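You operate a simulated robot arm through the tools that you are given. There is no shell and no other tool.

You run a simulated robot arm. Do the job below in one go: nothing can be reset, and whatever is moved stays where it is left.

Task
Unclip the package on the bench peg, tuck its tail and cover it.
Fine: the clip goes in the bench drawer; shut it. Use the cover with the black grip.

The check looks at the end state, three seconds after you hand in, the way a careful person would. Anything else that was tipped, shoved, dropped, spilled or broken makes it a failure. Lids that push on must go on centred and level and be pressed home; caps that screw on are set level and turned clockwise until they are tight.

Robot
A 7-joint arm with a two-finger parallel gripper, fixed in place. Base frame: the origin is at the foot of the arm, x ahead of it, y to its left, z up. Readings come in mm, degrees, newtons and seconds.
Its first joint turns from -132.0 to 132.0 degrees. Payload 3.91 kg.
The tool frame sits at the grasp point between the pads (the TCP): z along the fingers, y along the line on which they close. The tips reach 30 mm beyond it. The gripper opens to 110 mm. The fingers are 20 mm wide and 10 mm thick; the gripper's body (48 by 112 mm) begins 55 mm behind the TCP.
Orientation is that of the tool frame in the base frame, as a unit quaternion [x, y, z, w]. With the fingers straight down and closing along the base's y, the tool's x points along the base's -x, its y along +y and its z along -z.

Tools
- The arm moves only by the tool apply_moves. Its argument "moves" is a list that holds one entry, the list of rows, each a list of 7 numbers: the shift along the tool's x, y, z in mm, then the turn, a rotation vector about the tool's x, y, z in degrees, then the gripper command, from -1 (shut) to 1 (fully open), values between in proportion. In form: [[[tx, ty, tz, ax, ay, az, grip], ...]]. A call has 1 to 20 rows; each row shifts and turns the commanded pose from where the row before left it, along the tool's axes as they then stand. Rows are played at 5 a second. More than 50 mm and 8.6 degrees between two rows, or a gripper value outside its range, and nothing of the call is played. A pose out of reach is approached as far as the arm can. The call stops where the force on the tool passes 40 N (or 10 N more than at its start, if that is more) or the arm is blocked; 0.2 s more then pass. The fingers move at their own pace (about 108 mm/s each) and stop on an object; they squeeze with about 21 N. The grip force told is the motor's: it shows also when the fingers shut on nothing. Time passes only in rows, and 0.2 s behind the last, so rows that do not move let the fingers close. It gives the time, the measured TCP pose, the force on the tool (base axes), the opening and the grip force at its end, in the units of the frame above (readings bear some noise), with the torque about the TCP (base axes, N m) and any sound that the robot's microphone picked up, and new pictures: "pictures" is both (left out), scene, wrist or none.
- Cameras (640 x 400 px; columns grow to the right, rows downward): "scene" is fixed at [48.8, 497.9, 1606.2]; the picture's right is [-0.41, -0.91, 0.00], its down [-0.41, 0.19, -0.89] and it looks along [0.81, -0.37, -0.45] (base axes); focal length 214 px, centre (320, 200). "wrist" rides on the gripper at [72, 17, -103] in the tool frame; the picture's right is [-0.23, 0.97, 0.00], its down [-0.76, -0.18, -0.62] and it looks along [-0.61, -0.14, 0.78] (tool axes); focal length 222 px, centre (320, 200). There is no depth. A picture from a camera that has moved, and an enlarged one, comes with that camera's place and axes in the base frame and with its lens.
- close_up(camera, box): a new picture of the part [left, top, right, bottom] of that camera's present view, enlarged. No time passes.
- job_done(): hands the job in; it is judged then, once.

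Nothing tells you positions but the pictures and the camera data. Unless the task says otherwise, let go and move clear before handing in.

The tools are called after "Emit:" as name(argument=value, ...) on one line, values as JSON. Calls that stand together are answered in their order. apply_moves: Moves the arm, as the interface text tells. Its arguments: {"type":"object","properties":{"moves":{"type":"array","items":{"type":"array","items":{"type":"array","items":{"type":"number"}}}},"pictures":{"type":"string","enum":["both","scene","wrist","none"]}},"required":["moves"]} The other tools are called the same way: close_up (camera, box) takes an enlarged picture of a part of a camera's view; job_done () hands the job in.

At the start:

```text
time: 0.0
eef_pos: [549.8, 135.3, 1590.4]
tcp_rot: [0.0, 1.0, 0.0, 0.001]
contact_force: [-0.8, 1.0, -0.1]
wrist_torque: [0.01, -0.01, 0.02]
width: 109.7
finger_force: 0.1
```

scene: 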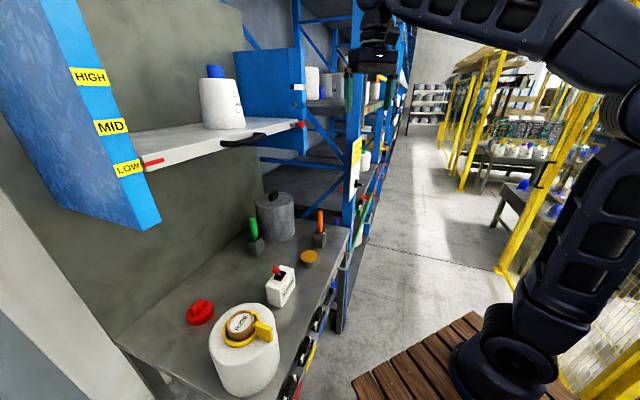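
wrist: 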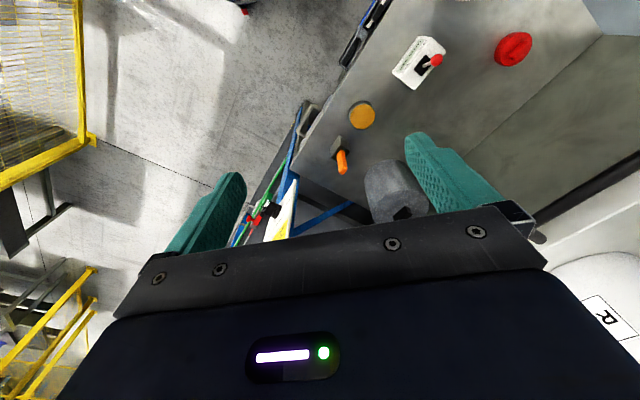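

I see a bench with a white drum (with a yellow clip and a label on top), a red knob/lid, a white box with a red switch, an amber disc, green and orange handles, and a grey cylinder. I'll take close-ups before moving anything.

Emit:
close_up(camera="scene", box=[180, 280, 340, 400])

Emit:
close_up(camera="scene", box=[200, 170, 380, 290])

Emit:
close_up(camera="scene", box=[60, 40, 320, 200])

Emit:
close_up(camera="wrist", box=[320, 0, 640, 200])

Emit:
close_up(camera="scene", box=[270, 240, 370, 400])

```text
3.33 times, centred on (260, 340) of scene
camera zoom: at [48.8, 497.9, 1606.2], right [-0.41, -0.91, 0.0], down [-0.41, 0.19, -0.89], along [0.81, -0.37, -0.45], focal length 715 px, centre (520, -267)
```

zoom: 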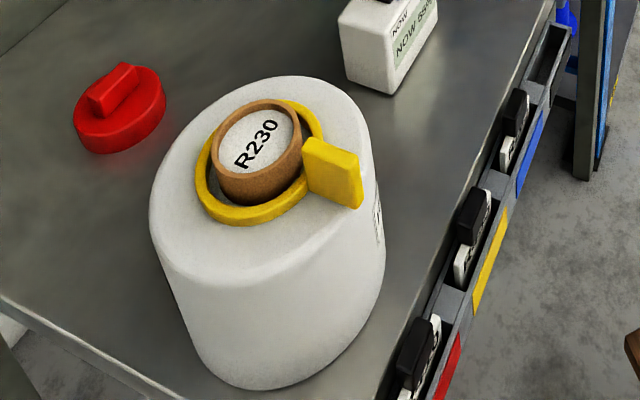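

```text
3.33 times, centred on (290, 230) of scene
camera zoom: at [48.8, 497.9, 1606.2], right [-0.41, -0.91, 0.0], down [-0.41, 0.19, -0.89], along [0.81, -0.37, -0.45], focal length 715 px, centre (420, 100)
```

zoom: 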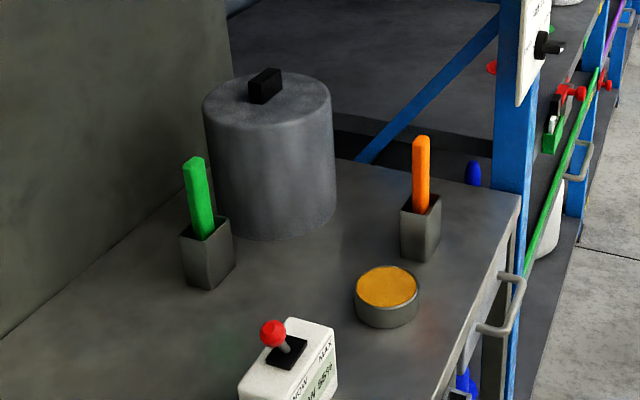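

```text
2.46 times, centred on (190, 120) of scene
camera zoom: at [48.8, 497.9, 1606.2], right [-0.41, -0.91, 0.0], down [-0.41, 0.19, -0.89], along [0.81, -0.37, -0.45], focal length 528 px, centre (640, 397)
```

zoom: 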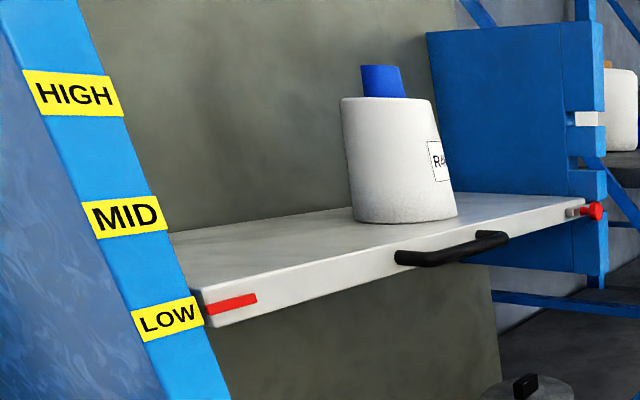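

```text
2.00 times, centred on (480, 100) of wrist
camera zoom: at [475.5, 152.9, 1692.5], right [0.23, 0.97, 0.0], down [0.76, -0.18, 0.62], along [0.61, -0.14, -0.78], focal length 444 px, centre (0, 400)
```

zoom: 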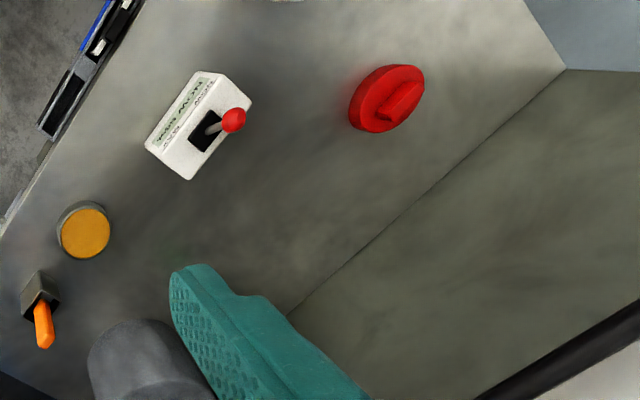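

```text
2.50 times, centred on (320, 320) of scene
camera zoom: at [48.8, 497.9, 1606.2], right [-0.41, -0.91, 0.0], down [-0.41, 0.19, -0.89], along [0.81, -0.37, -0.45], focal length 536 px, centre (320, -100)
```

zoom: 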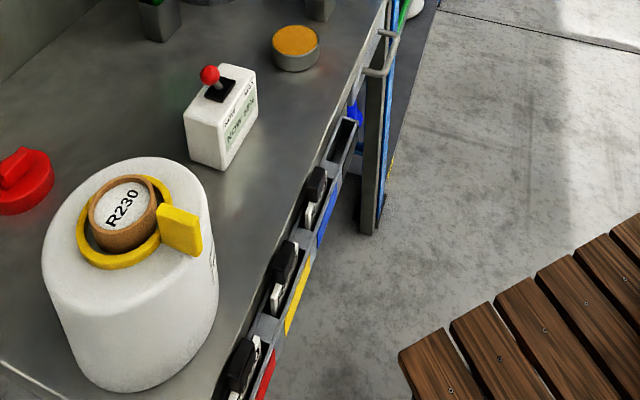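

The cover with the black grip looks like the grey cylinder at the back right of the bench, and the bench top is at roughly z 900. I can't see the peg package or the drawer yet, so I'll rotate the wrist in place to look toward the bench.

Emit:
apply_moves(moves=[[[0, 0, 0, 0, 0, -8.5, 1], [0, 0, 0, 0, 0, -8.5, 1], [0, 0, 0, 0, 0, -8.5, 1], [0, 0, 0, 0, 0, -8.5, 1], [0, 0, 0, 0, 0, -8.5, 1], [0, 0, 0, 0, 0, -8.5, 1]]])

```text
time: 1.4
eef_pos: [548.1, 136.2, 1589.1]
tcp_rot: [-0.432, 0.902, 0.0, 0.0]
contact_force: [-0.5, -0.4, 0.4]
wrist_torque: [-0.02, -0.03, -0.03]
width: 110.1
finger_force: 0.1
camera wrist: at [489.2, 90.3, 1691.9], right [-0.62, 0.79, 0.0], down [0.62, 0.48, 0.62], along [0.49, 0.38, -0.78], focal length 222 px, centre (320, 200)
```

scene: 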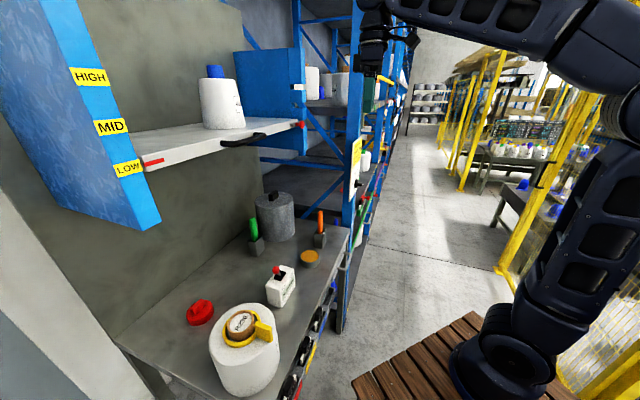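
wrist: 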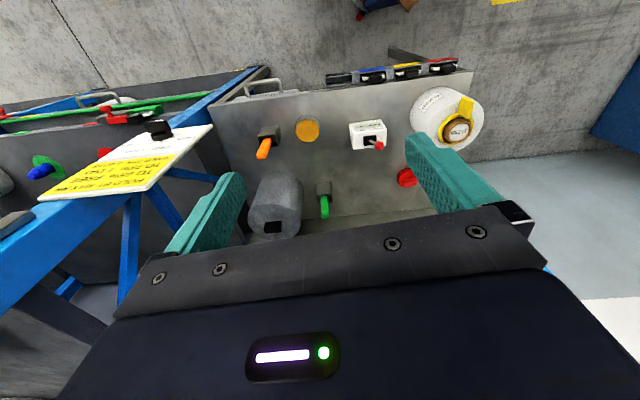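

There's a notice board on the rack upright with writing on it. I'll zoom in on it and on the rest of the bench.

Emit:
close_up(camera="wrist", box=[30, 110, 220, 210])

Emit:
close_up(camera="wrist", box=[210, 40, 490, 215])

Emit:
close_up(camera="wrist", box=[0, 70, 280, 200])

Emit:
close_up(camera="wrist", box=[310, 45, 490, 160])

Emit:
close_up(camera="scene", box=[330, 120, 410, 240])

```text
3.37 times, centred on (125, 160) of wrist
camera zoom: at [489.2, 90.3, 1691.9], right [-0.62, 0.79, 0.0], down [0.62, 0.48, 0.62], along [0.49, 0.38, -0.78], focal length 748 px, centre (977, 335)
```

zoom: 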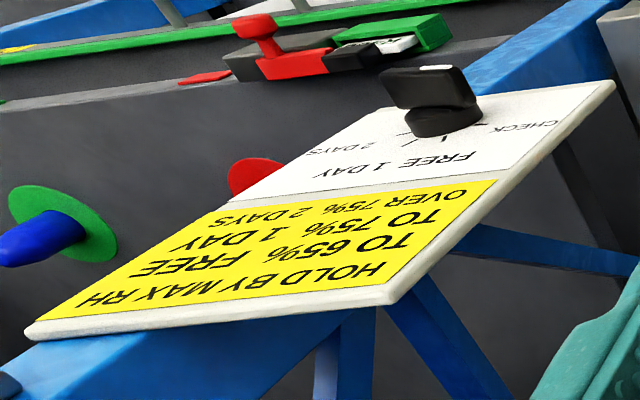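

```text
2.29 times, centred on (350, 128) of wrist
camera zoom: at [489.2, 90.3, 1691.9], right [-0.62, 0.79, 0.0], down [0.62, 0.48, 0.62], along [0.49, 0.38, -0.78], focal length 508 px, centre (251, 366)
```

zoom: 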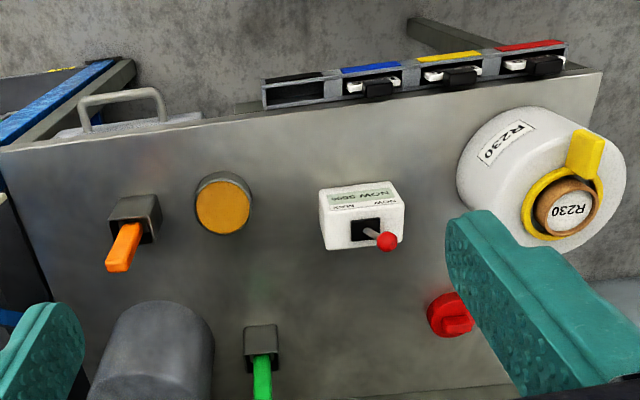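

```text
2.29 times, centred on (140, 135) of wrist
camera zoom: at [489.2, 90.3, 1691.9], right [-0.62, 0.79, 0.0], down [0.62, 0.48, 0.62], along [0.49, 0.38, -0.78], focal length 508 px, centre (731, 349)
```

zoom: 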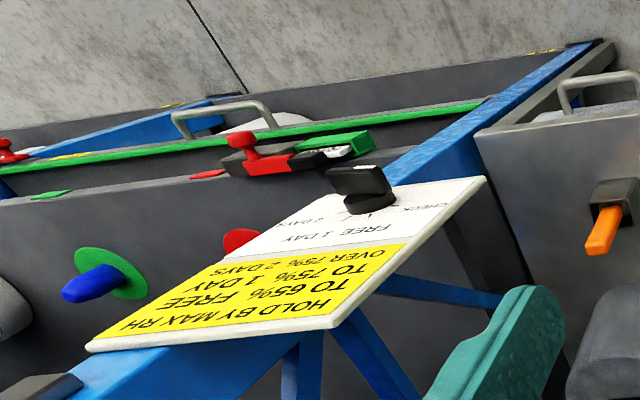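

```text
3.48 times, centred on (400, 102) of wrist
camera zoom: at [489.2, 90.3, 1691.9], right [-0.62, 0.79, 0.0], down [0.62, 0.48, 0.62], along [0.49, 0.38, -0.78], focal length 773 px, centre (42, 539)
```

zoom: 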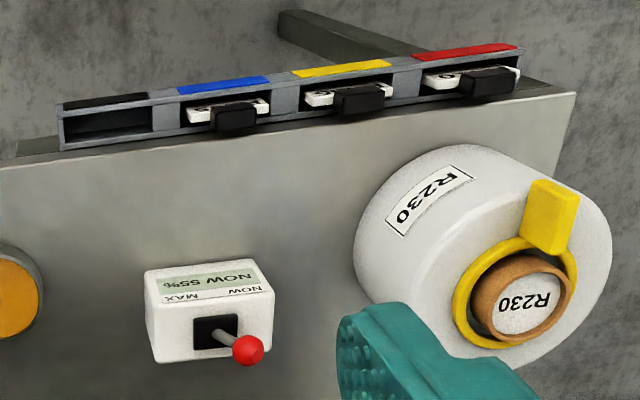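

```text
3.33 times, centred on (370, 180) of scene
camera zoom: at [48.8, 497.9, 1606.2], right [-0.41, -0.91, 0.0], down [-0.41, 0.19, -0.89], along [0.81, -0.37, -0.45], focal length 715 px, centre (153, 267)
```

zoom: 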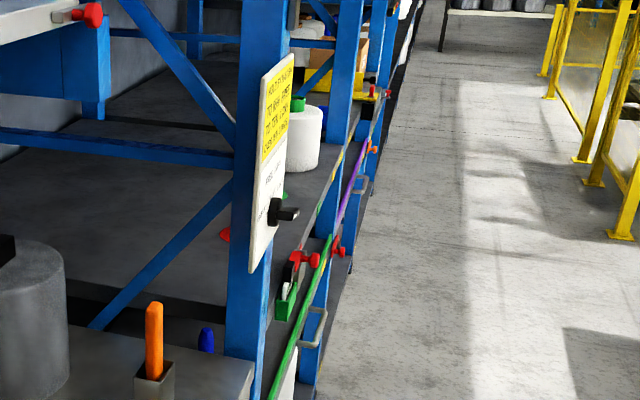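

The task is about the white package (R230) on the bench: a yellow ring clip sits on its tube, and the grey hood with the black grip should be the cover. I'll move the wrist camera over to look at the package, clip and tail from nearer.

Emit:
apply_moves(moves=[[[-6, 40, 17, 0, 0, 0, 1], [-6, 40, 17, 0, 0, 0, 1], [-6, 40, 17, 0, 0, 0, 1], [-6, 40, 17, 0, 0, 0, 1], [-6, 40, 17, 0, 0, 0, 1], [-6, 40, 17, 0, 0, 0, 1], [-6, 40, 17, 0, 0, 0, 1], [-6, 40, 17, 0, 0, 0, 1]]])

```text
time: 3.2
eef_pos: [329.4, 375.1, 1453.8]
tcp_rot: [-0.43, 0.903, 0.0, 0.0]
contact_force: [0.6, 0.0, -0.4]
wrist_torque: [-0.01, 0.04, -0.01]
width: 109.7
finger_force: 0.1
camera wrist: at [269.8, 329.8, 1557.0], right [-0.61, 0.79, 0.0], down [0.62, 0.48, 0.62], along [0.49, 0.38, -0.78], focal length 222 px, centre (320, 200)
```

scene: 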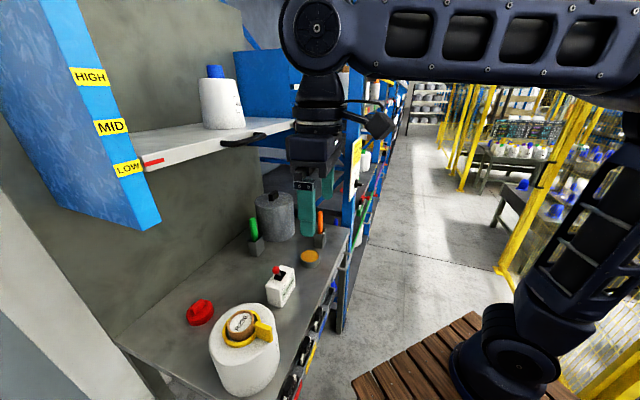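
wrist: 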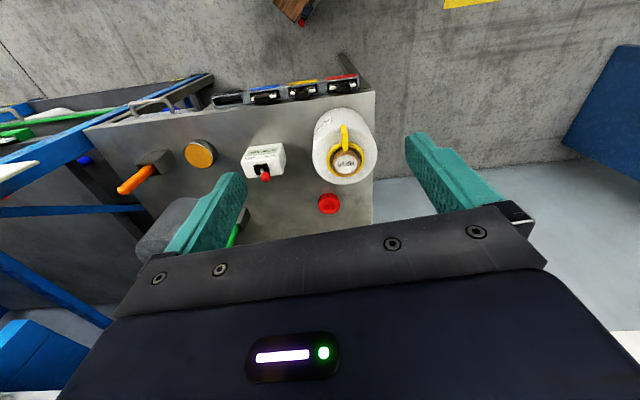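

Emit:
close_up(camera="wrist", box=[300, 95, 390, 195])

Emit:
close_up(camera="wrist", box=[70, 60, 390, 260])

Emit:
close_up(camera="scene", box=[200, 290, 300, 400])

```text
4.00 times, centred on (345, 145) of wrist
camera zoom: at [269.8, 329.8, 1557.0], right [-0.61, 0.79, 0.0], down [0.62, 0.48, 0.62], along [0.49, 0.38, -0.78], focal length 888 px, centre (220, 420)
```

zoom: 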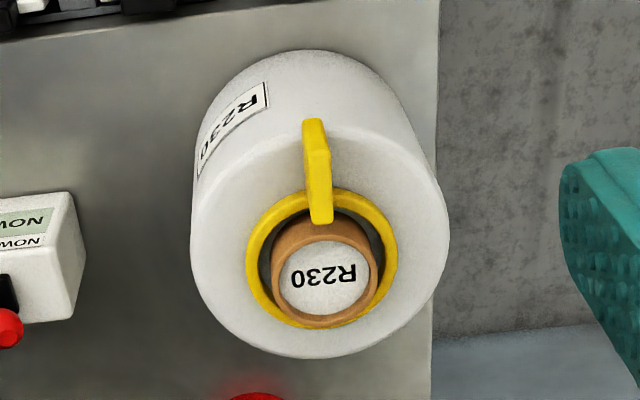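

```text
2.00 times, centred on (230, 160) of wrist
camera zoom: at [269.8, 329.8, 1557.0], right [-0.61, 0.79, 0.0], down [0.62, 0.48, 0.62], along [0.49, 0.38, -0.78], focal length 444 px, centre (500, 280)
```

zoom: 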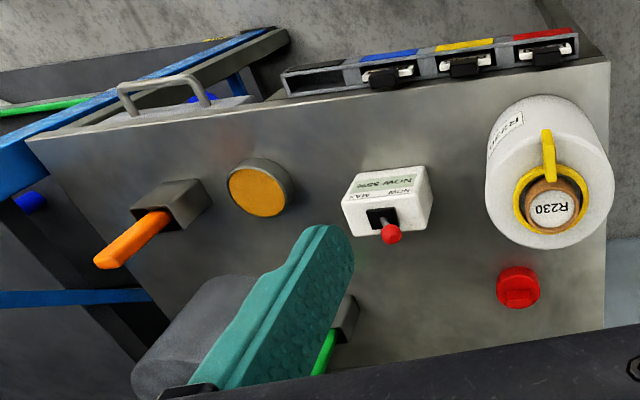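

```text
3.64 times, centred on (250, 345) of scene
camera zoom: at [48.8, 497.9, 1606.2], right [-0.41, -0.91, 0.0], down [-0.41, 0.19, -0.89], along [0.81, -0.37, -0.45], focal length 780 px, centre (574, -327)
```

zoom: 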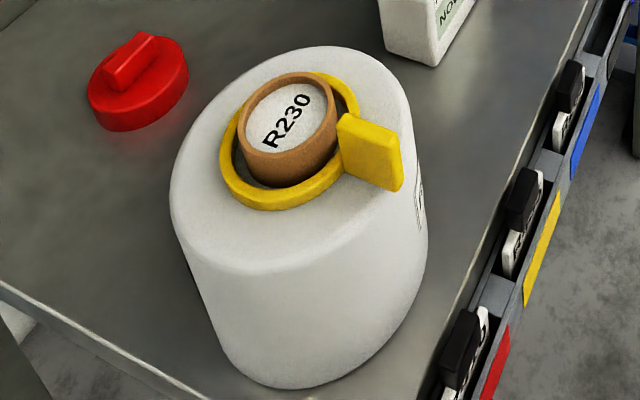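

I now read this as a yarn package whose core tube (R230) sits on the peg, with the yellow ring clip and its upright fin on top. I'll bring the camera closer to inspect the clip, and look for the tail.

Emit:
apply_moves(moves=[[[-18, 4, 28, 0, 0, 0, 1], [-18, 4, 28, 0, 0, 0, 1], [-18, 4, 28, 0, 0, 0, 1], [-18, 4, 28, 0, 0, 0, 1], [-18, 4, 28, 0, 0, 0, 1], [-18, 4, 28, 0, 0, 0, 1]]])

```text
time: 4.6
eef_pos: [380.6, 475.5, 1287.8]
tcp_rot: [-0.43, 0.903, 0.001, 0.0]
contact_force: [-0.5, -0.4, 0.5]
wrist_torque: [0.01, -0.02, -0.04]
width: 110.3
finger_force: 0.1
camera wrist: at [320.6, 429.7, 1389.9], right [-0.61, 0.79, 0.0], down [0.62, 0.48, 0.62], along [0.49, 0.38, -0.78], focal length 222 px, centre (320, 200)
```

scene: 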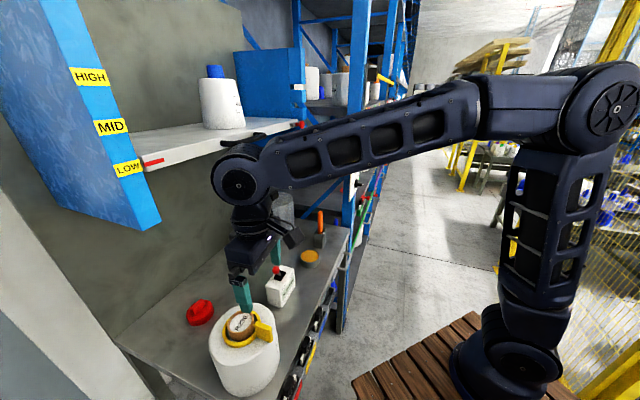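
wrist: 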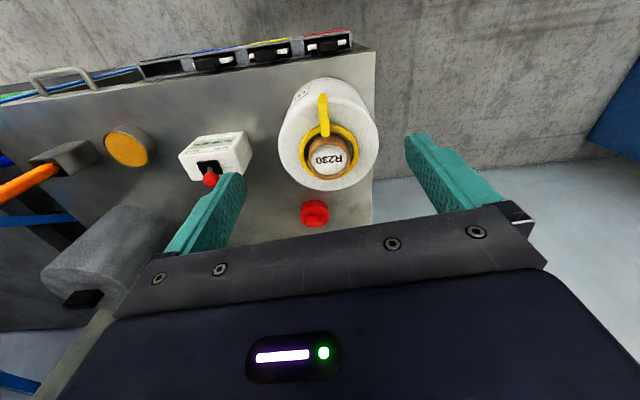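

Emit:
close_up(camera="wrist", box=[272, 70, 384, 200])

Emit:
close_up(camera="wrist", box=[0, 120, 250, 320])

Emit:
close_up(camera="wrist", box=[0, 30, 380, 170])

Emit:
close_up(camera="wrist", box=[90, 115, 260, 215])

```text
3.08 times, centred on (328, 135) of wrist
camera zoom: at [320.6, 429.7, 1389.9], right [-0.61, 0.79, 0.0], down [0.62, 0.48, 0.62], along [0.49, 0.38, -0.78], focal length 684 px, centre (295, 400)
```

zoom: 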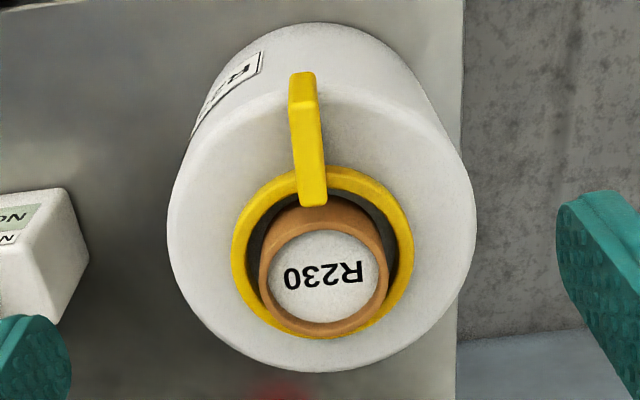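

```text
2.00 times, centred on (125, 220) of wrist
camera zoom: at [320.6, 429.7, 1389.9], right [-0.61, 0.79, 0.0], down [0.62, 0.48, 0.62], along [0.49, 0.38, -0.78], focal length 444 px, centre (710, 160)
```

zoom: 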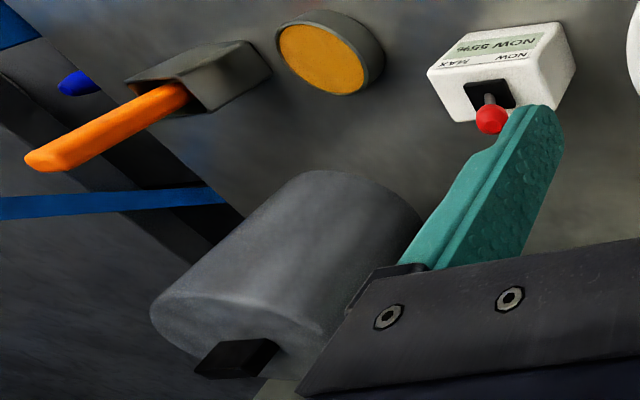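

```text
1.68 times, centred on (190, 100) of wrist
camera zoom: at [320.6, 429.7, 1389.9], right [-0.61, 0.79, 0.0], down [0.62, 0.48, 0.62], along [0.49, 0.38, -0.78], focal length 374 px, centre (539, 368)
```

zoom: 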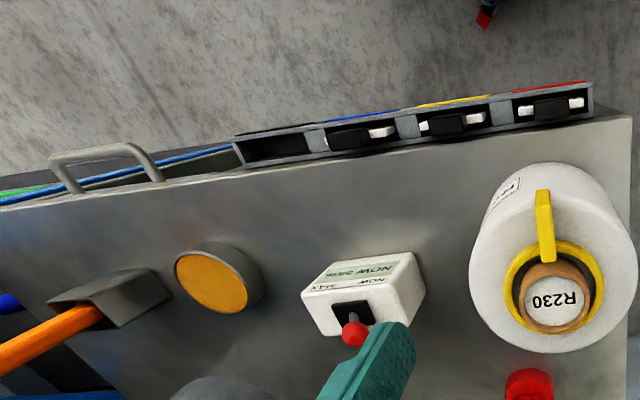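

```text
3.76 times, centred on (175, 165) of wrist
camera zoom: at [320.6, 429.7, 1389.9], right [-0.61, 0.79, 0.0], down [0.62, 0.48, 0.62], along [0.49, 0.38, -0.78], focal length 836 px, centre (866, 332)
```

zoom: 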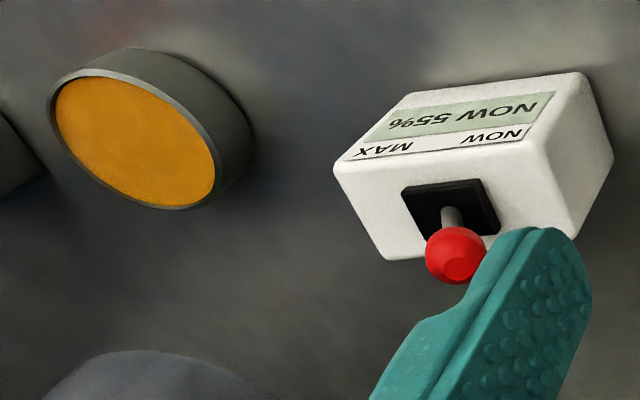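

No tail is visible from this side. I'll swing the camera around to the left of the package to look at its far side.

Emit:
apply_moves(moves=[[[-17, 40, 0, 0, 0, 0, 1], [-17, 40, 0, 0, 0, 0, 1], [0, 0, 0, 0, 0, 8.5, 1], [0, 0, 0, 0, 0, 8.5, 1], [0, 0, 0, 0, 0, 8.5, 1], [0, 0, 0, 0, 0, 8.5, 1], [0, 0, 0, 0, 0, 8.5, 1], [0, 0, 0, 0, 0, 8.5, 1], [0, 0, 0, 0, 0, 8.5, 1], [0, 0, 0, 0, 0, 8.5, 1], [0, 0, 0, 0, 0, 8.5, 1], [0, 0, 0, 0, 0, 8.5, 1]]])

```text
time: 7.2
eef_pos: [339.1, 549.9, 1284.8]
tcp_rot: [0.294, 0.956, -0.001, 0.0]
contact_force: [0.4, -0.1, 1.0]
wrist_torque: [-0.01, -0.01, 0.01]
width: 110.3
finger_force: 0.0
camera wrist: at [288.0, 605.2, 1388.5], right [0.73, 0.68, 0.0], down [0.53, -0.57, 0.62], along [0.42, -0.46, -0.78], focal length 222 px, centre (320, 200)
```

scene: 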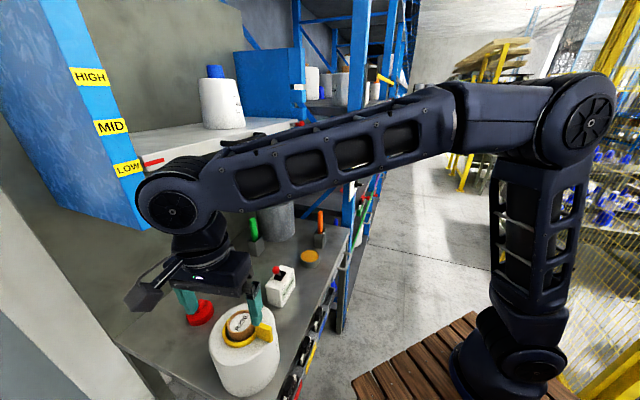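
wrist: 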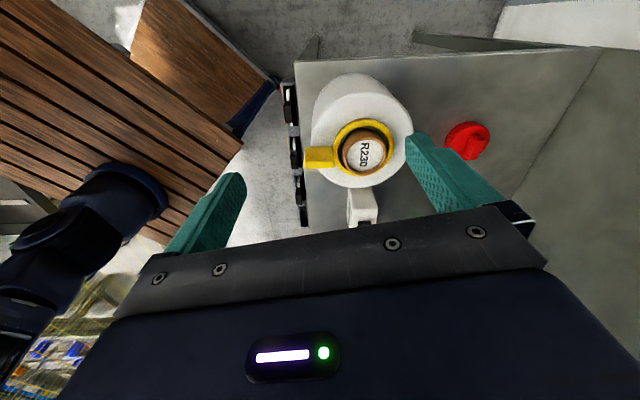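

Emit:
close_up(camera="wrist", box=[290, 65, 420, 195])

Emit:
close_up(camera="wrist", box=[430, 100, 520, 180])

Emit:
close_up(camera="wrist", box=[270, 60, 330, 240])

```text
3.08 times, centred on (355, 130) of wrist
camera zoom: at [288.0, 605.2, 1388.5], right [0.73, 0.68, 0.0], down [0.53, -0.57, 0.62], along [0.42, -0.46, -0.78], focal length 684 px, centre (212, 415)
```

zoom: 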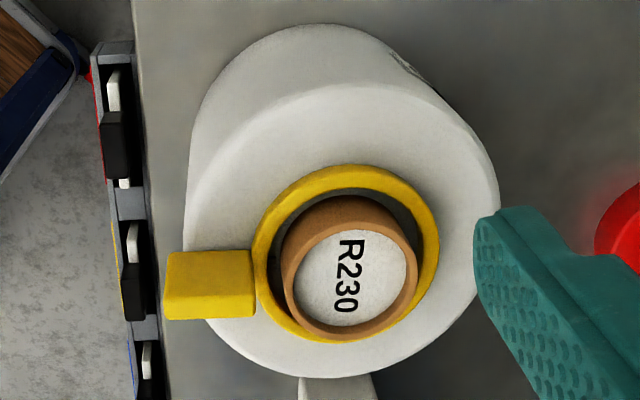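

```text
5.00 times, centred on (475, 140) of wrist
camera zoom: at [288.0, 605.2, 1388.5], right [0.73, 0.68, 0.0], down [0.53, -0.57, 0.62], along [0.42, -0.46, -0.78], focal length 1111 px, centre (-455, 500)
```

zoom: 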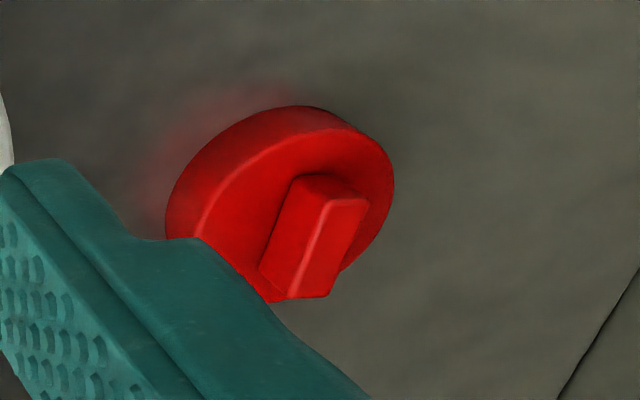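

```text
2.22 times, centred on (300, 150) of wrist
camera zoom: at [288.0, 605.2, 1388.5], right [0.73, 0.68, 0.0], down [0.53, -0.57, 0.62], along [0.42, -0.46, -0.78], focal length 494 px, centre (364, 311)
```

zoom: 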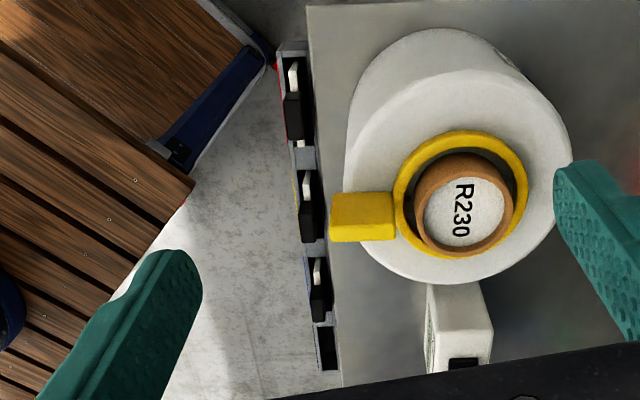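

The package's far-left side shows no tail either, so it is probably trapped under the clip. Next I'll turn back and go look at the drawer handle under the bench's right front.

Emit:
apply_moves(moves=[[[10, 0, 0, 0, 0, -8.5, 1], [0, 0, 0, 0, 0, -8.5, 1], [0, 0, 0, 0, 0, -8.5, 1], [0, 0, 0, 0, 0, -8.5, 1], [0, 0, 0, 0, 0, -8.5, 1], [0, 0, 0, 0, 0, -8.5, 1], [0, 0, 0, 0, 0, -8.5, 1], [0, 0, 0, 0, 0, -8.5, 1], [0, 0, 0, 0, 0, -8.5, 1], [0, 0, 0, 0, 0, -8.5, 1]]], pictures="none")

Emit:
apply_moves(moves=[[[17.7, -39.2, 8, 0, 0, 0, 1], [17.7, -39.2, 8, 0, 0, 0, 1], [17.7, -39.2, 8, 0, 0, 0, 1], [17.7, -39.2, 8, 0, 0, 0, 1], [17.7, -39.2, 8, 0, 0, 0, 1], [17.7, -39.2, 8, 0, 0, 0, 1], [17.7, -39.2, 8, 0, 0, 0, 1], [17.7, -39.2, 8, 0, 0, 0, 1], [17.7, -39.2, 8, 0, 0, 0, 1], [17.7, -39.2, 8, 0, 0, 0, 1], [17.7, -39.2, 8, 0, 0, 0, 1], [17.7, -39.2, 8, 0, 0, 0, 1], [17.7, -39.2, 8, 0, 0, 0, 1], [17.7, -39.2, 8, 0, 0, 0, 1], [17.7, -39.2, 8, 0, 0, 0, 1]]])

```text
time: 9.4
eef_pos: [329.7, 555.2, 1286.7]
tcp_rot: [-0.431, 0.903, 0.0, 0.0]
contact_force: [0.4, 0.4, 0.4]
wrist_torque: [0.01, -0.01, -0.02]
width: 110.0
finger_force: 0.0
```

```text
time: 12.6
eef_pos: [615.0, -21.8, 1161.4]
tcp_rot: [-0.431, 0.902, 0.001, 0.0]
contact_force: [-1.0, 1.0, 0.1]
wrist_torque: [-0.02, 0.01, -0.02]
width: 109.9
finger_force: 0.0
camera wrist: at [556.5, -67.0, 1265.4], right [-0.61, 0.79, 0.0], down [0.62, 0.48, 0.62], along [0.49, 0.38, -0.78], focal length 222 px, centre (320, 200)
```

scene: 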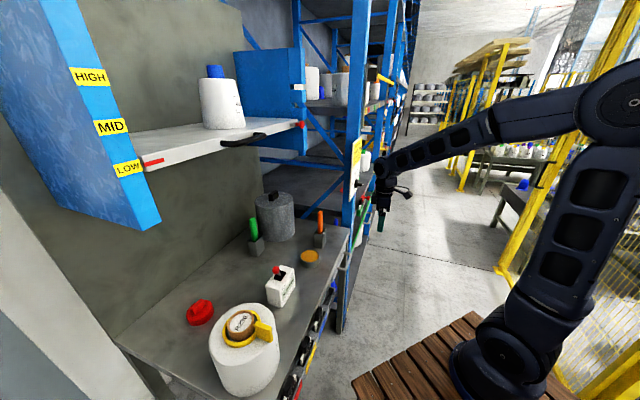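
wrist: 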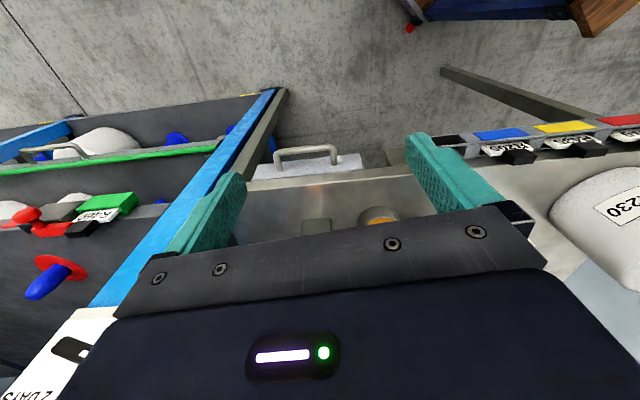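

Emit:
close_up(camera="wrist", box=[230, 120, 430, 240])

Emit:
close_up(camera="wrist", box=[420, 90, 640, 220])

Emit:
close_up(camera="wrist", box=[0, 110, 240, 310])

Emit:
close_up(camera="scene", box=[330, 150, 410, 290])

```text
3.20 times, centred on (330, 180) of wrist
camera zoom: at [556.5, -67.0, 1265.4], right [-0.61, 0.79, 0.0], down [0.62, 0.48, 0.62], along [0.49, 0.38, -0.78], focal length 711 px, centre (288, 264)
```

zoom: 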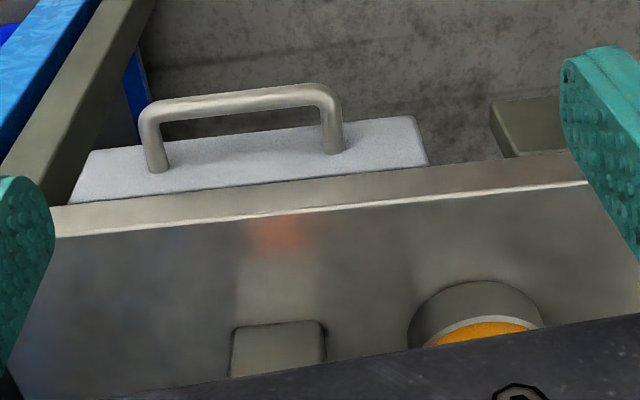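

```text
2.91 times, centred on (530, 155) of wrist
camera zoom: at [556.5, -67.0, 1265.4], right [-0.61, 0.79, 0.0], down [0.62, 0.48, 0.62], along [0.49, 0.38, -0.78], focal length 646 px, centre (-291, 331)
```

zoom: 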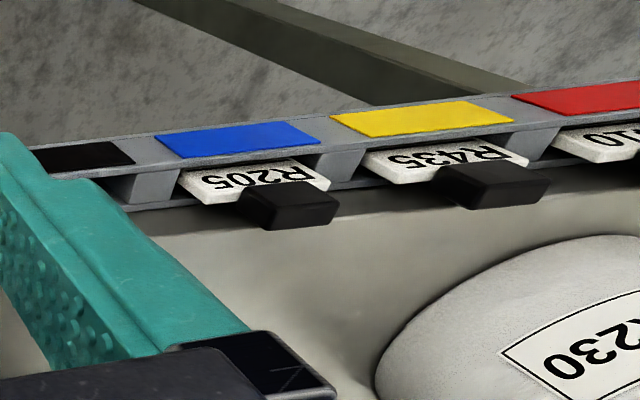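

```text
2.00 times, centred on (120, 210) of wrist
camera zoom: at [556.5, -67.0, 1265.4], right [-0.61, 0.79, 0.0], down [0.62, 0.48, 0.62], along [0.49, 0.38, -0.78], focal length 444 px, centre (720, 180)
```

zoom: 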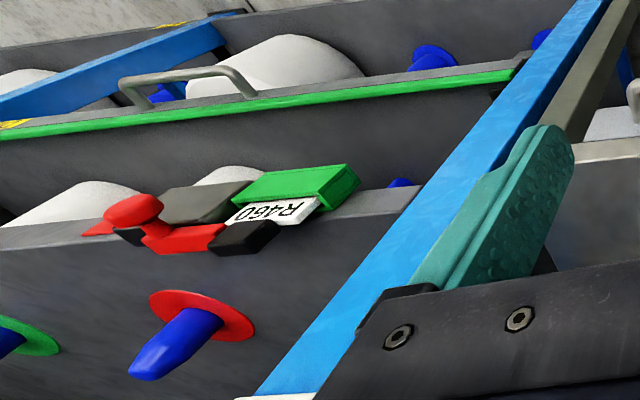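

```text
2.86 times, centred on (370, 220) of scene
camera zoom: at [48.8, 497.9, 1606.2], right [-0.41, -0.91, 0.0], down [-0.41, 0.19, -0.89], along [0.81, -0.37, -0.45], focal length 613 px, centre (177, 143)
```

zoom: 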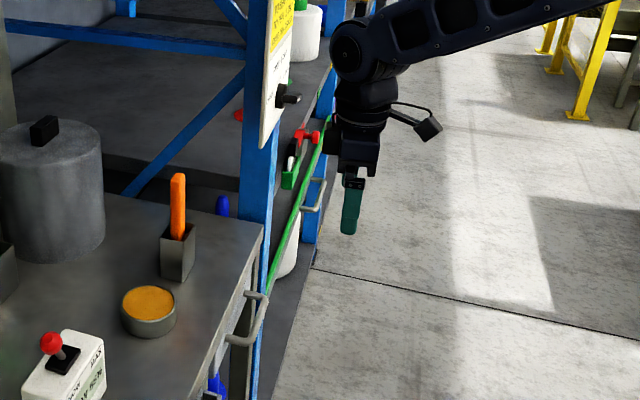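

The bench faces the arm at about 45°, and the drawer's U-handle is near (723, 28, 870). I'll turn the tool so the fingers close along the pull direction and hover above the handle.

Emit:
apply_moves(moves=[[[0, 0, 0, 0, 0, 8.5, -0.45], [0, 0, 0, 0, 0, 8.5, -0.45], [0, 0, 0, 0, 0, 8.5, -0.45], [0, 0, 0, 0, 0, 8.5, -0.45], [0, 0, 0, 0, 0, 8.5, -0.45], [0, 0, 0, 0, 0, 8.5, -0.45], [0, 0, 0, 0, 0, 8.5, -0.45], [0, 0, 0, 0, 0, 8.5, -0.45], [0, 0, 0, 0, 0, 8.5, -0.45], [0, 0, 0, 0, 0, 8.5, -0.45], [0, 0, 0, 0, 0, 8.5, -0.45], [0, 0, 0, 0, 0, 2.6, -0.45], [-10.4, 27.9, 40, 0, 0, 0, -0.45], [-10.4, 27.9, 40, 0, 0, 0, -0.45], [-10.4, 27.9, 40, 0, 0, 0, -0.45], [-10.4, 27.9, 40, 0, 0, 0, -0.45]]])

```text
time: 16.0
eef_pos: [724.9, 29.3, 1009.5]
tcp_rot: [0.384, 0.923, 0.001, 0.001]
contact_force: [-0.6, -1.0, 0.6]
wrist_torque: [0.04, -0.01, -0.01]
width: 30.7
finger_force: 0.1
camera wrist: at [684.9, 93.0, 1112.8], right [0.85, 0.53, 0.0], down [0.41, -0.67, 0.62], along [0.33, -0.53, -0.78], focal length 222 px, centre (320, 200)
```

scene: 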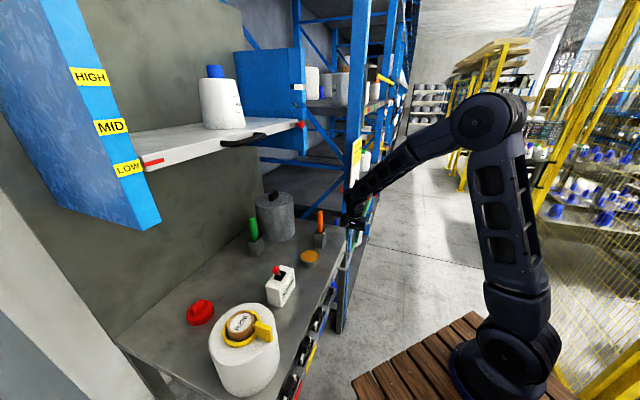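
wrist: 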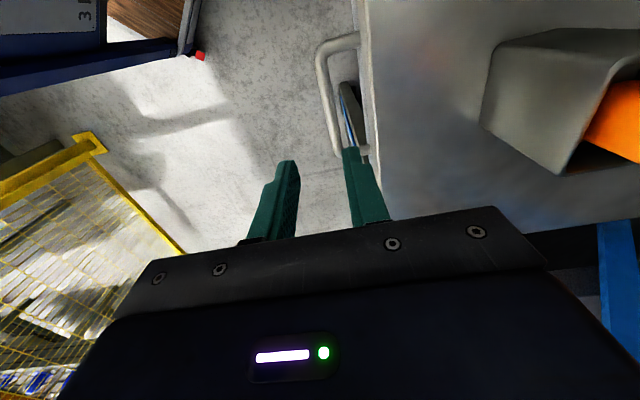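

Emit:
close_up(camera="wrist", box=[230, 20, 430, 230])

Emit:
close_up(camera="scene", box=[320, 190, 400, 290])

```text
1.90 times, centred on (330, 125) of wrist
camera zoom: at [684.9, 93.0, 1112.8], right [0.85, 0.53, 0.0], down [0.41, -0.67, 0.62], along [0.33, -0.53, -0.78], focal length 423 px, centre (301, 343)
```

zoom: 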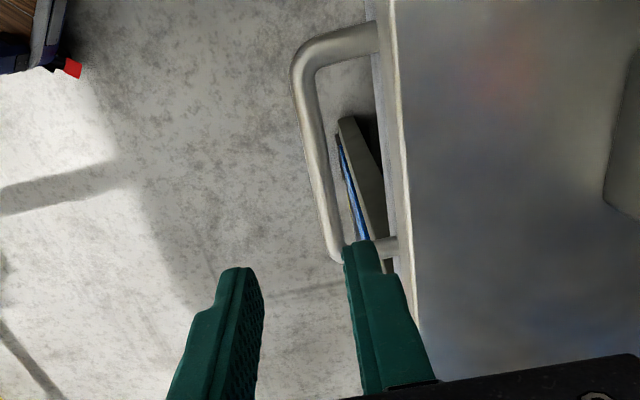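

```text
4.00 times, centred on (360, 240) of scene
camera zoom: at [48.8, 497.9, 1606.2], right [-0.41, -0.91, 0.0], down [-0.41, 0.19, -0.89], along [0.81, -0.37, -0.45], focal length 858 px, centre (160, 40)
```

zoom: 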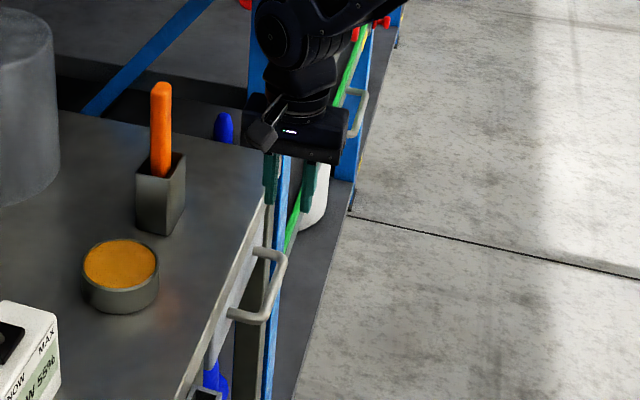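

The handle is better placed at n≈545 mm from the base along the bench normal and z≈840, below the bench top, so a vertical grip would hit the bench edge. I'll tilt the tool 45° toward the bench and approach the bar along that slant.

Emit:
apply_moves(moves=[[[-3, -33, 0, 0, 0, 0, -0.45], [-3, -33, 0, 0, 0, 0, -0.45], [0, 0, 0, -7.5, 0, 0, -0.45], [0, 0, 0, -7.5, 0, 0, -0.45], [0, 0, 0, -7.5, 0, 0, -0.45], [0, 0, 0, -7.5, 0, 0, -0.45], [0, 0, 0, -7.5, 0, 0, -0.45], [0, 0, 0, -7.5, 0, 0, -0.45], [0, -32.5, 0, 0, 0, 0, -0.45], [0, -32.5, 0, 0, 0, 0, -0.45], [0, 0, 32.5, 0, 0, 0, -0.45], [0, 0, 32.5, 0, 0, 0, -0.45]]])

```text
time: 18.6
eef_pos: [684.3, -20.4, 914.7]
tcp_rot: [0.353, 0.853, 0.354, 0.147]
contact_force: [-0.1, -0.3, -0.1]
wrist_torque: [-0.01, 0.01, 0.03]
width: 30.1
finger_force: 0.1
camera wrist: at [589.6, -12.3, 999.0], right [0.65, 0.32, 0.69], down [0.14, -0.94, 0.32], along [0.75, -0.11, -0.65], focal length 222 px, centre (320, 200)
```

scene: 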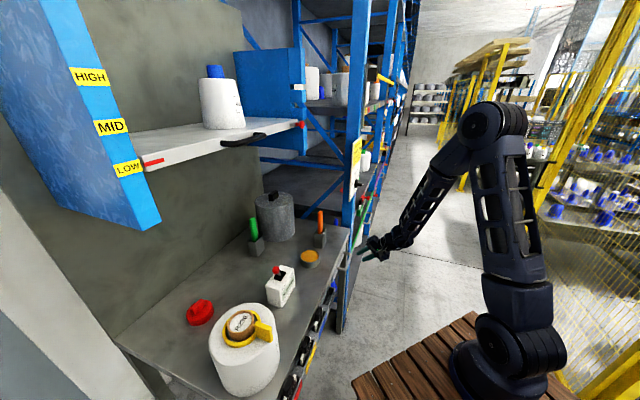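
wrist: 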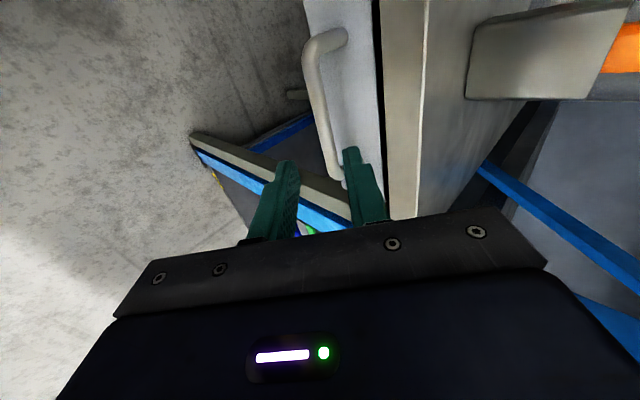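

Emit:
close_up(camera="wrist", box=[240, 10, 440, 220])

```text
1.90 times, centred on (340, 115) of wrist
camera zoom: at [589.6, -12.3, 999.0], right [0.65, 0.32, 0.69], down [0.14, -0.94, 0.32], along [0.75, -0.11, -0.65], focal length 423 px, centre (282, 362)
```

zoom: 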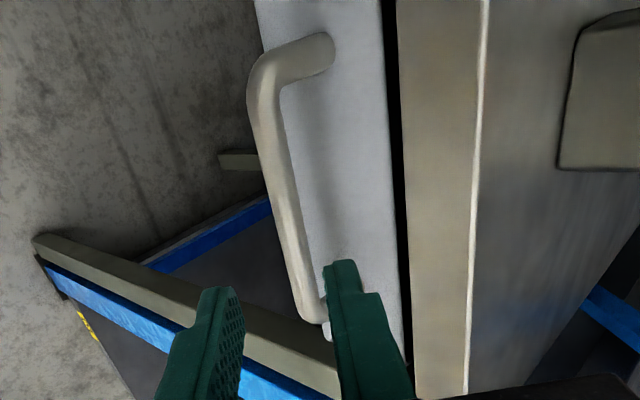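

The bar lies right on the line between the fingers. I'll advance along the slant and close on it.

Emit:
apply_moves(moves=[[[0, 0, 32, 0, 0, 0, -0.45], [0, 0, 32, 0, 0, 0, -0.45], [0, 0, 16, 0, 0, 0, -0.45], [0, 0, 16, 0, 0, 0, -0.45], [0, 0, 0, 0, 0, 0, -0.45]]])

```text
time: 19.8
eef_pos: [734.4, 26.8, 846.7]
tcp_rot: [0.354, 0.854, 0.353, 0.147]
contact_force: [-0.5, 0.3, -0.3]
wrist_torque: [0.02, 0.0, 0.01]
width: 30.3
finger_force: 0.0
camera wrist: at [639.7, 35.5, 930.9], right [0.65, 0.33, 0.69], down [0.14, -0.94, 0.32], along [0.75, -0.11, -0.65], focal length 222 px, centre (320, 200)
```

scene: 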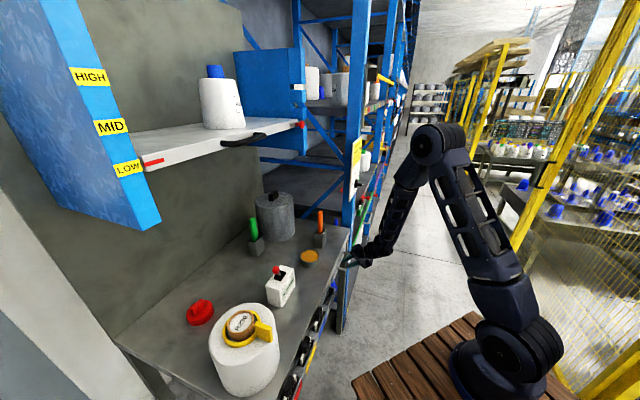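
wrist: 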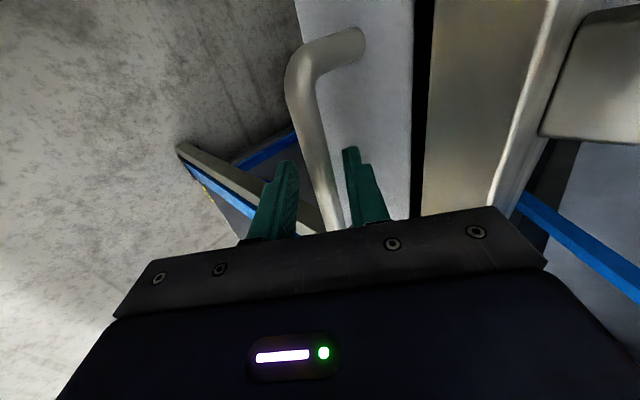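

The bar is between the fingers. I'll close on it, then pull the drawer straight toward the arm.

Emit:
apply_moves(moves=[[[0, 0, 0, 0, 0, 0, -1], [0, 0, 0, 0, 0, 0, -1], [0, 0, 0, 0, 0, 0, -1]]], pictures="wrist")

```text
time: 20.6
eef_pos: [734.2, 26.9, 848.4]
tcp_rot: [0.354, 0.853, 0.354, 0.148]
contact_force: [1.7, 0.9, 33.7]
wrist_torque: [0.57, 0.33, 0.69]
width: 13.9
finger_force: 45.1
camera wrist: at [639.7, 35.6, 932.1], right [0.65, 0.32, 0.69], down [0.14, -0.94, 0.31], along [0.75, -0.11, -0.65], focal length 222 px, centre (320, 200)
```

wrist: 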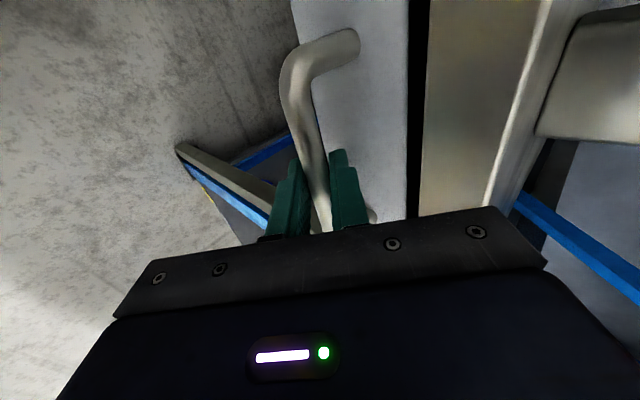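

The grip is slightly off-centre and pushes up with 34 N, so I'll raise a few millimetres to relieve it before pulling.

Emit:
apply_moves(moves=[[[0, 1.4, -1.4, 0, 0, 0, -1], [0, 1.4, -1.4, 0, 0, 0, -1]]], pictures="none")

```text
time: 21.2
eef_pos: [732.8, 26.3, 847.2]
tcp_rot: [0.356, 0.854, 0.35, 0.146]
contact_force: [8.6, -8.4, -29.1]
wrist_torque: [-0.96, -0.86, -0.44]
width: 13.9
finger_force: 45.7
```

Emit:
apply_moves(moves=[[[0, -0.7, 0.7, 0, 0, 0, -1], [0, -0.6, 0.6, 0, 0, 0, -1], [0, 0, 0, 0, 0, 0, -1]]], pictures="none")

```text
time: 22.0
eef_pos: [734.4, 26.4, 848.5]
tcp_rot: [0.355, 0.853, 0.354, 0.146]
contact_force: [2.6, -3.3, -19.6]
wrist_torque: [-0.55, -0.45, -0.49]
width: 13.8
finger_force: 44.9
```

Emit:
apply_moves(moves=[[[0, -0.7, 0.7, 0, 0, 0, -1], [0, -7, -7, 0, 0, 0, -1], [0, -14.1, -14.1, 0, 0, 0, -1], [0, -14.1, -14.1, 0, 0, 0, -1]]])

```text
time: 23.0
eef_pos: [699.1, -8.2, 849.6]
tcp_rot: [0.353, 0.853, 0.354, 0.147]
contact_force: [-1.0, 1.7, -10.8]
wrist_torque: [-0.74, -0.56, -0.92]
width: 13.7
finger_force: 45.4
camera wrist: at [604.7, 0.4, 932.6], right [0.65, 0.33, 0.69], down [0.14, -0.94, 0.32], along [0.75, -0.11, -0.65], focal length 222 px, centre (320, 200)
```

scene: 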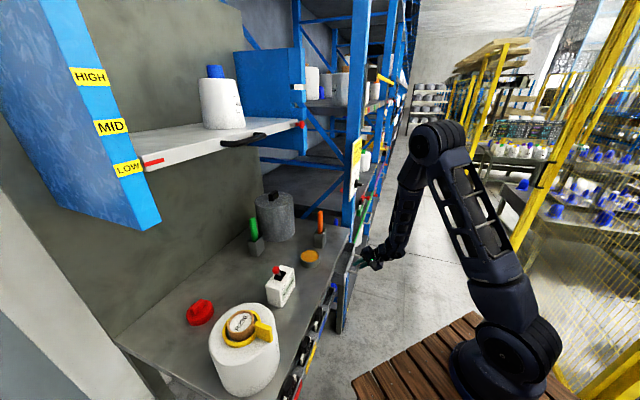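
wrist: 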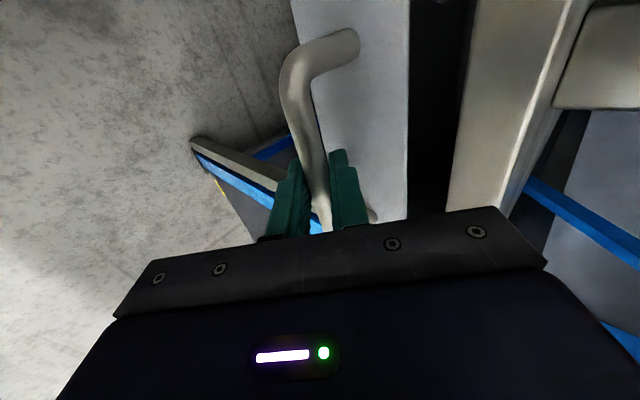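

The drawer is sliding. I'll pull it out further.

Emit:
apply_moves(moves=[[[0, -14.1, -14.1, 0, 0, 0, -1], [0, -14.1, -14.1, 0, 0, 0, -1], [0, -14.1, -14.1, 0, 0, 0, -1], [0, -14.1, -14.1, 0, 0, 0, -1], [0, -14.1, -14.1, 0, 0, 0, -1], [0, -14.1, -14.1, 0, 0, 0, -1]]])

```text
time: 24.2
eef_pos: [632.2, -77.0, 848.5]
tcp_rot: [0.353, 0.853, 0.355, 0.149]
contact_force: [-2.5, 7.0, 4.6]
wrist_torque: [-0.44, -0.55, -0.98]
width: 13.5
finger_force: 44.9
stopped in row 6: the force on the tool passed its limit at 45 N (the readings are from after the stop); the commanded pose is now the measured one
camera wrist: at [536.5, -67.4, 931.9], right [0.64, 0.32, 0.69], down [0.14, -0.94, 0.31], along [0.75, -0.11, -0.65], focal length 222 px, centre (320, 200)
```

scene: 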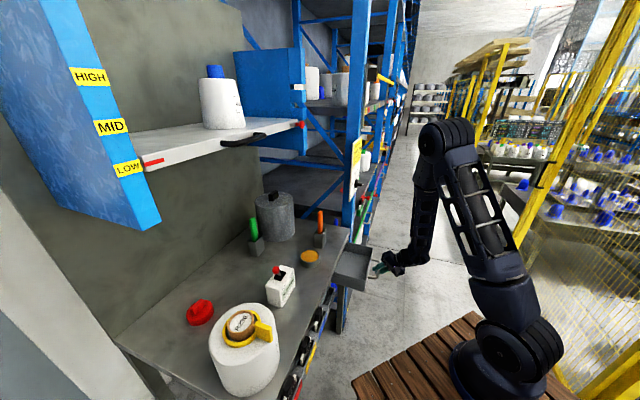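
wrist: 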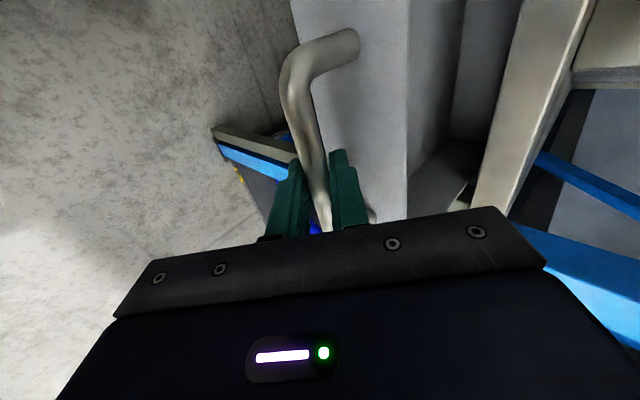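

The drawer hit its stop at about 145 mm open. I'll release the handle and back off along the slant to look into the drawer.

Emit:
apply_moves(moves=[[[0, 0, 0, 0, 0, 0, -0.4], [0, 0, 0, 0, 0, 0, -0.4], [0, 0, -30, 0, 0, 0, -0.4], [0, 0, -30, 0, 0, 0, -0.4], [0, 0, -30, 0, 0, 0, -0.4], [0, 30, -30, 0, 0, 0, -0.4], [0, 30, -30, 0, 0, 0, -0.4], [0, 30, -30, 0, 0, 0, 0.5]]])

```text
time: 26.0
eef_pos: [592.6, -126.9, 1041.4]
tcp_rot: [0.354, 0.852, 0.355, 0.148]
contact_force: [0.2, -0.3, -0.9]
wrist_torque: [0.04, 0.04, 0.01]
width: 82.8
finger_force: 0.0
out of reach, approached as far as the arm can: row 4, 5
camera wrist: at [499.0, -118.6, 1125.0], right [0.65, 0.32, 0.69], down [0.13, -0.94, 0.31], along [0.75, -0.11, -0.65], focal length 222 px, centre (320, 200)
```

scene: 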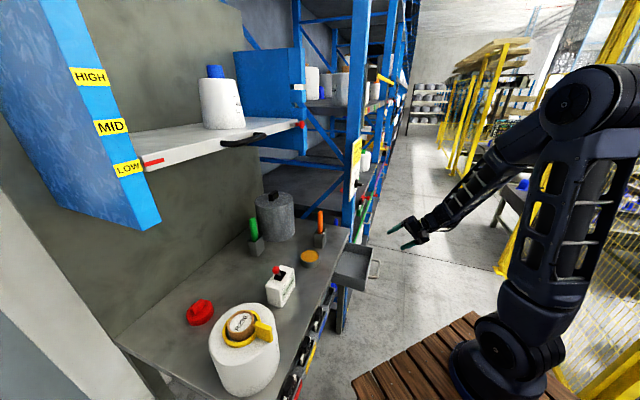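
wrist: 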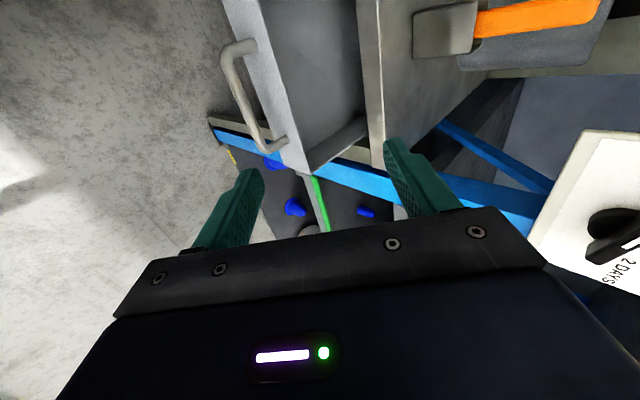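

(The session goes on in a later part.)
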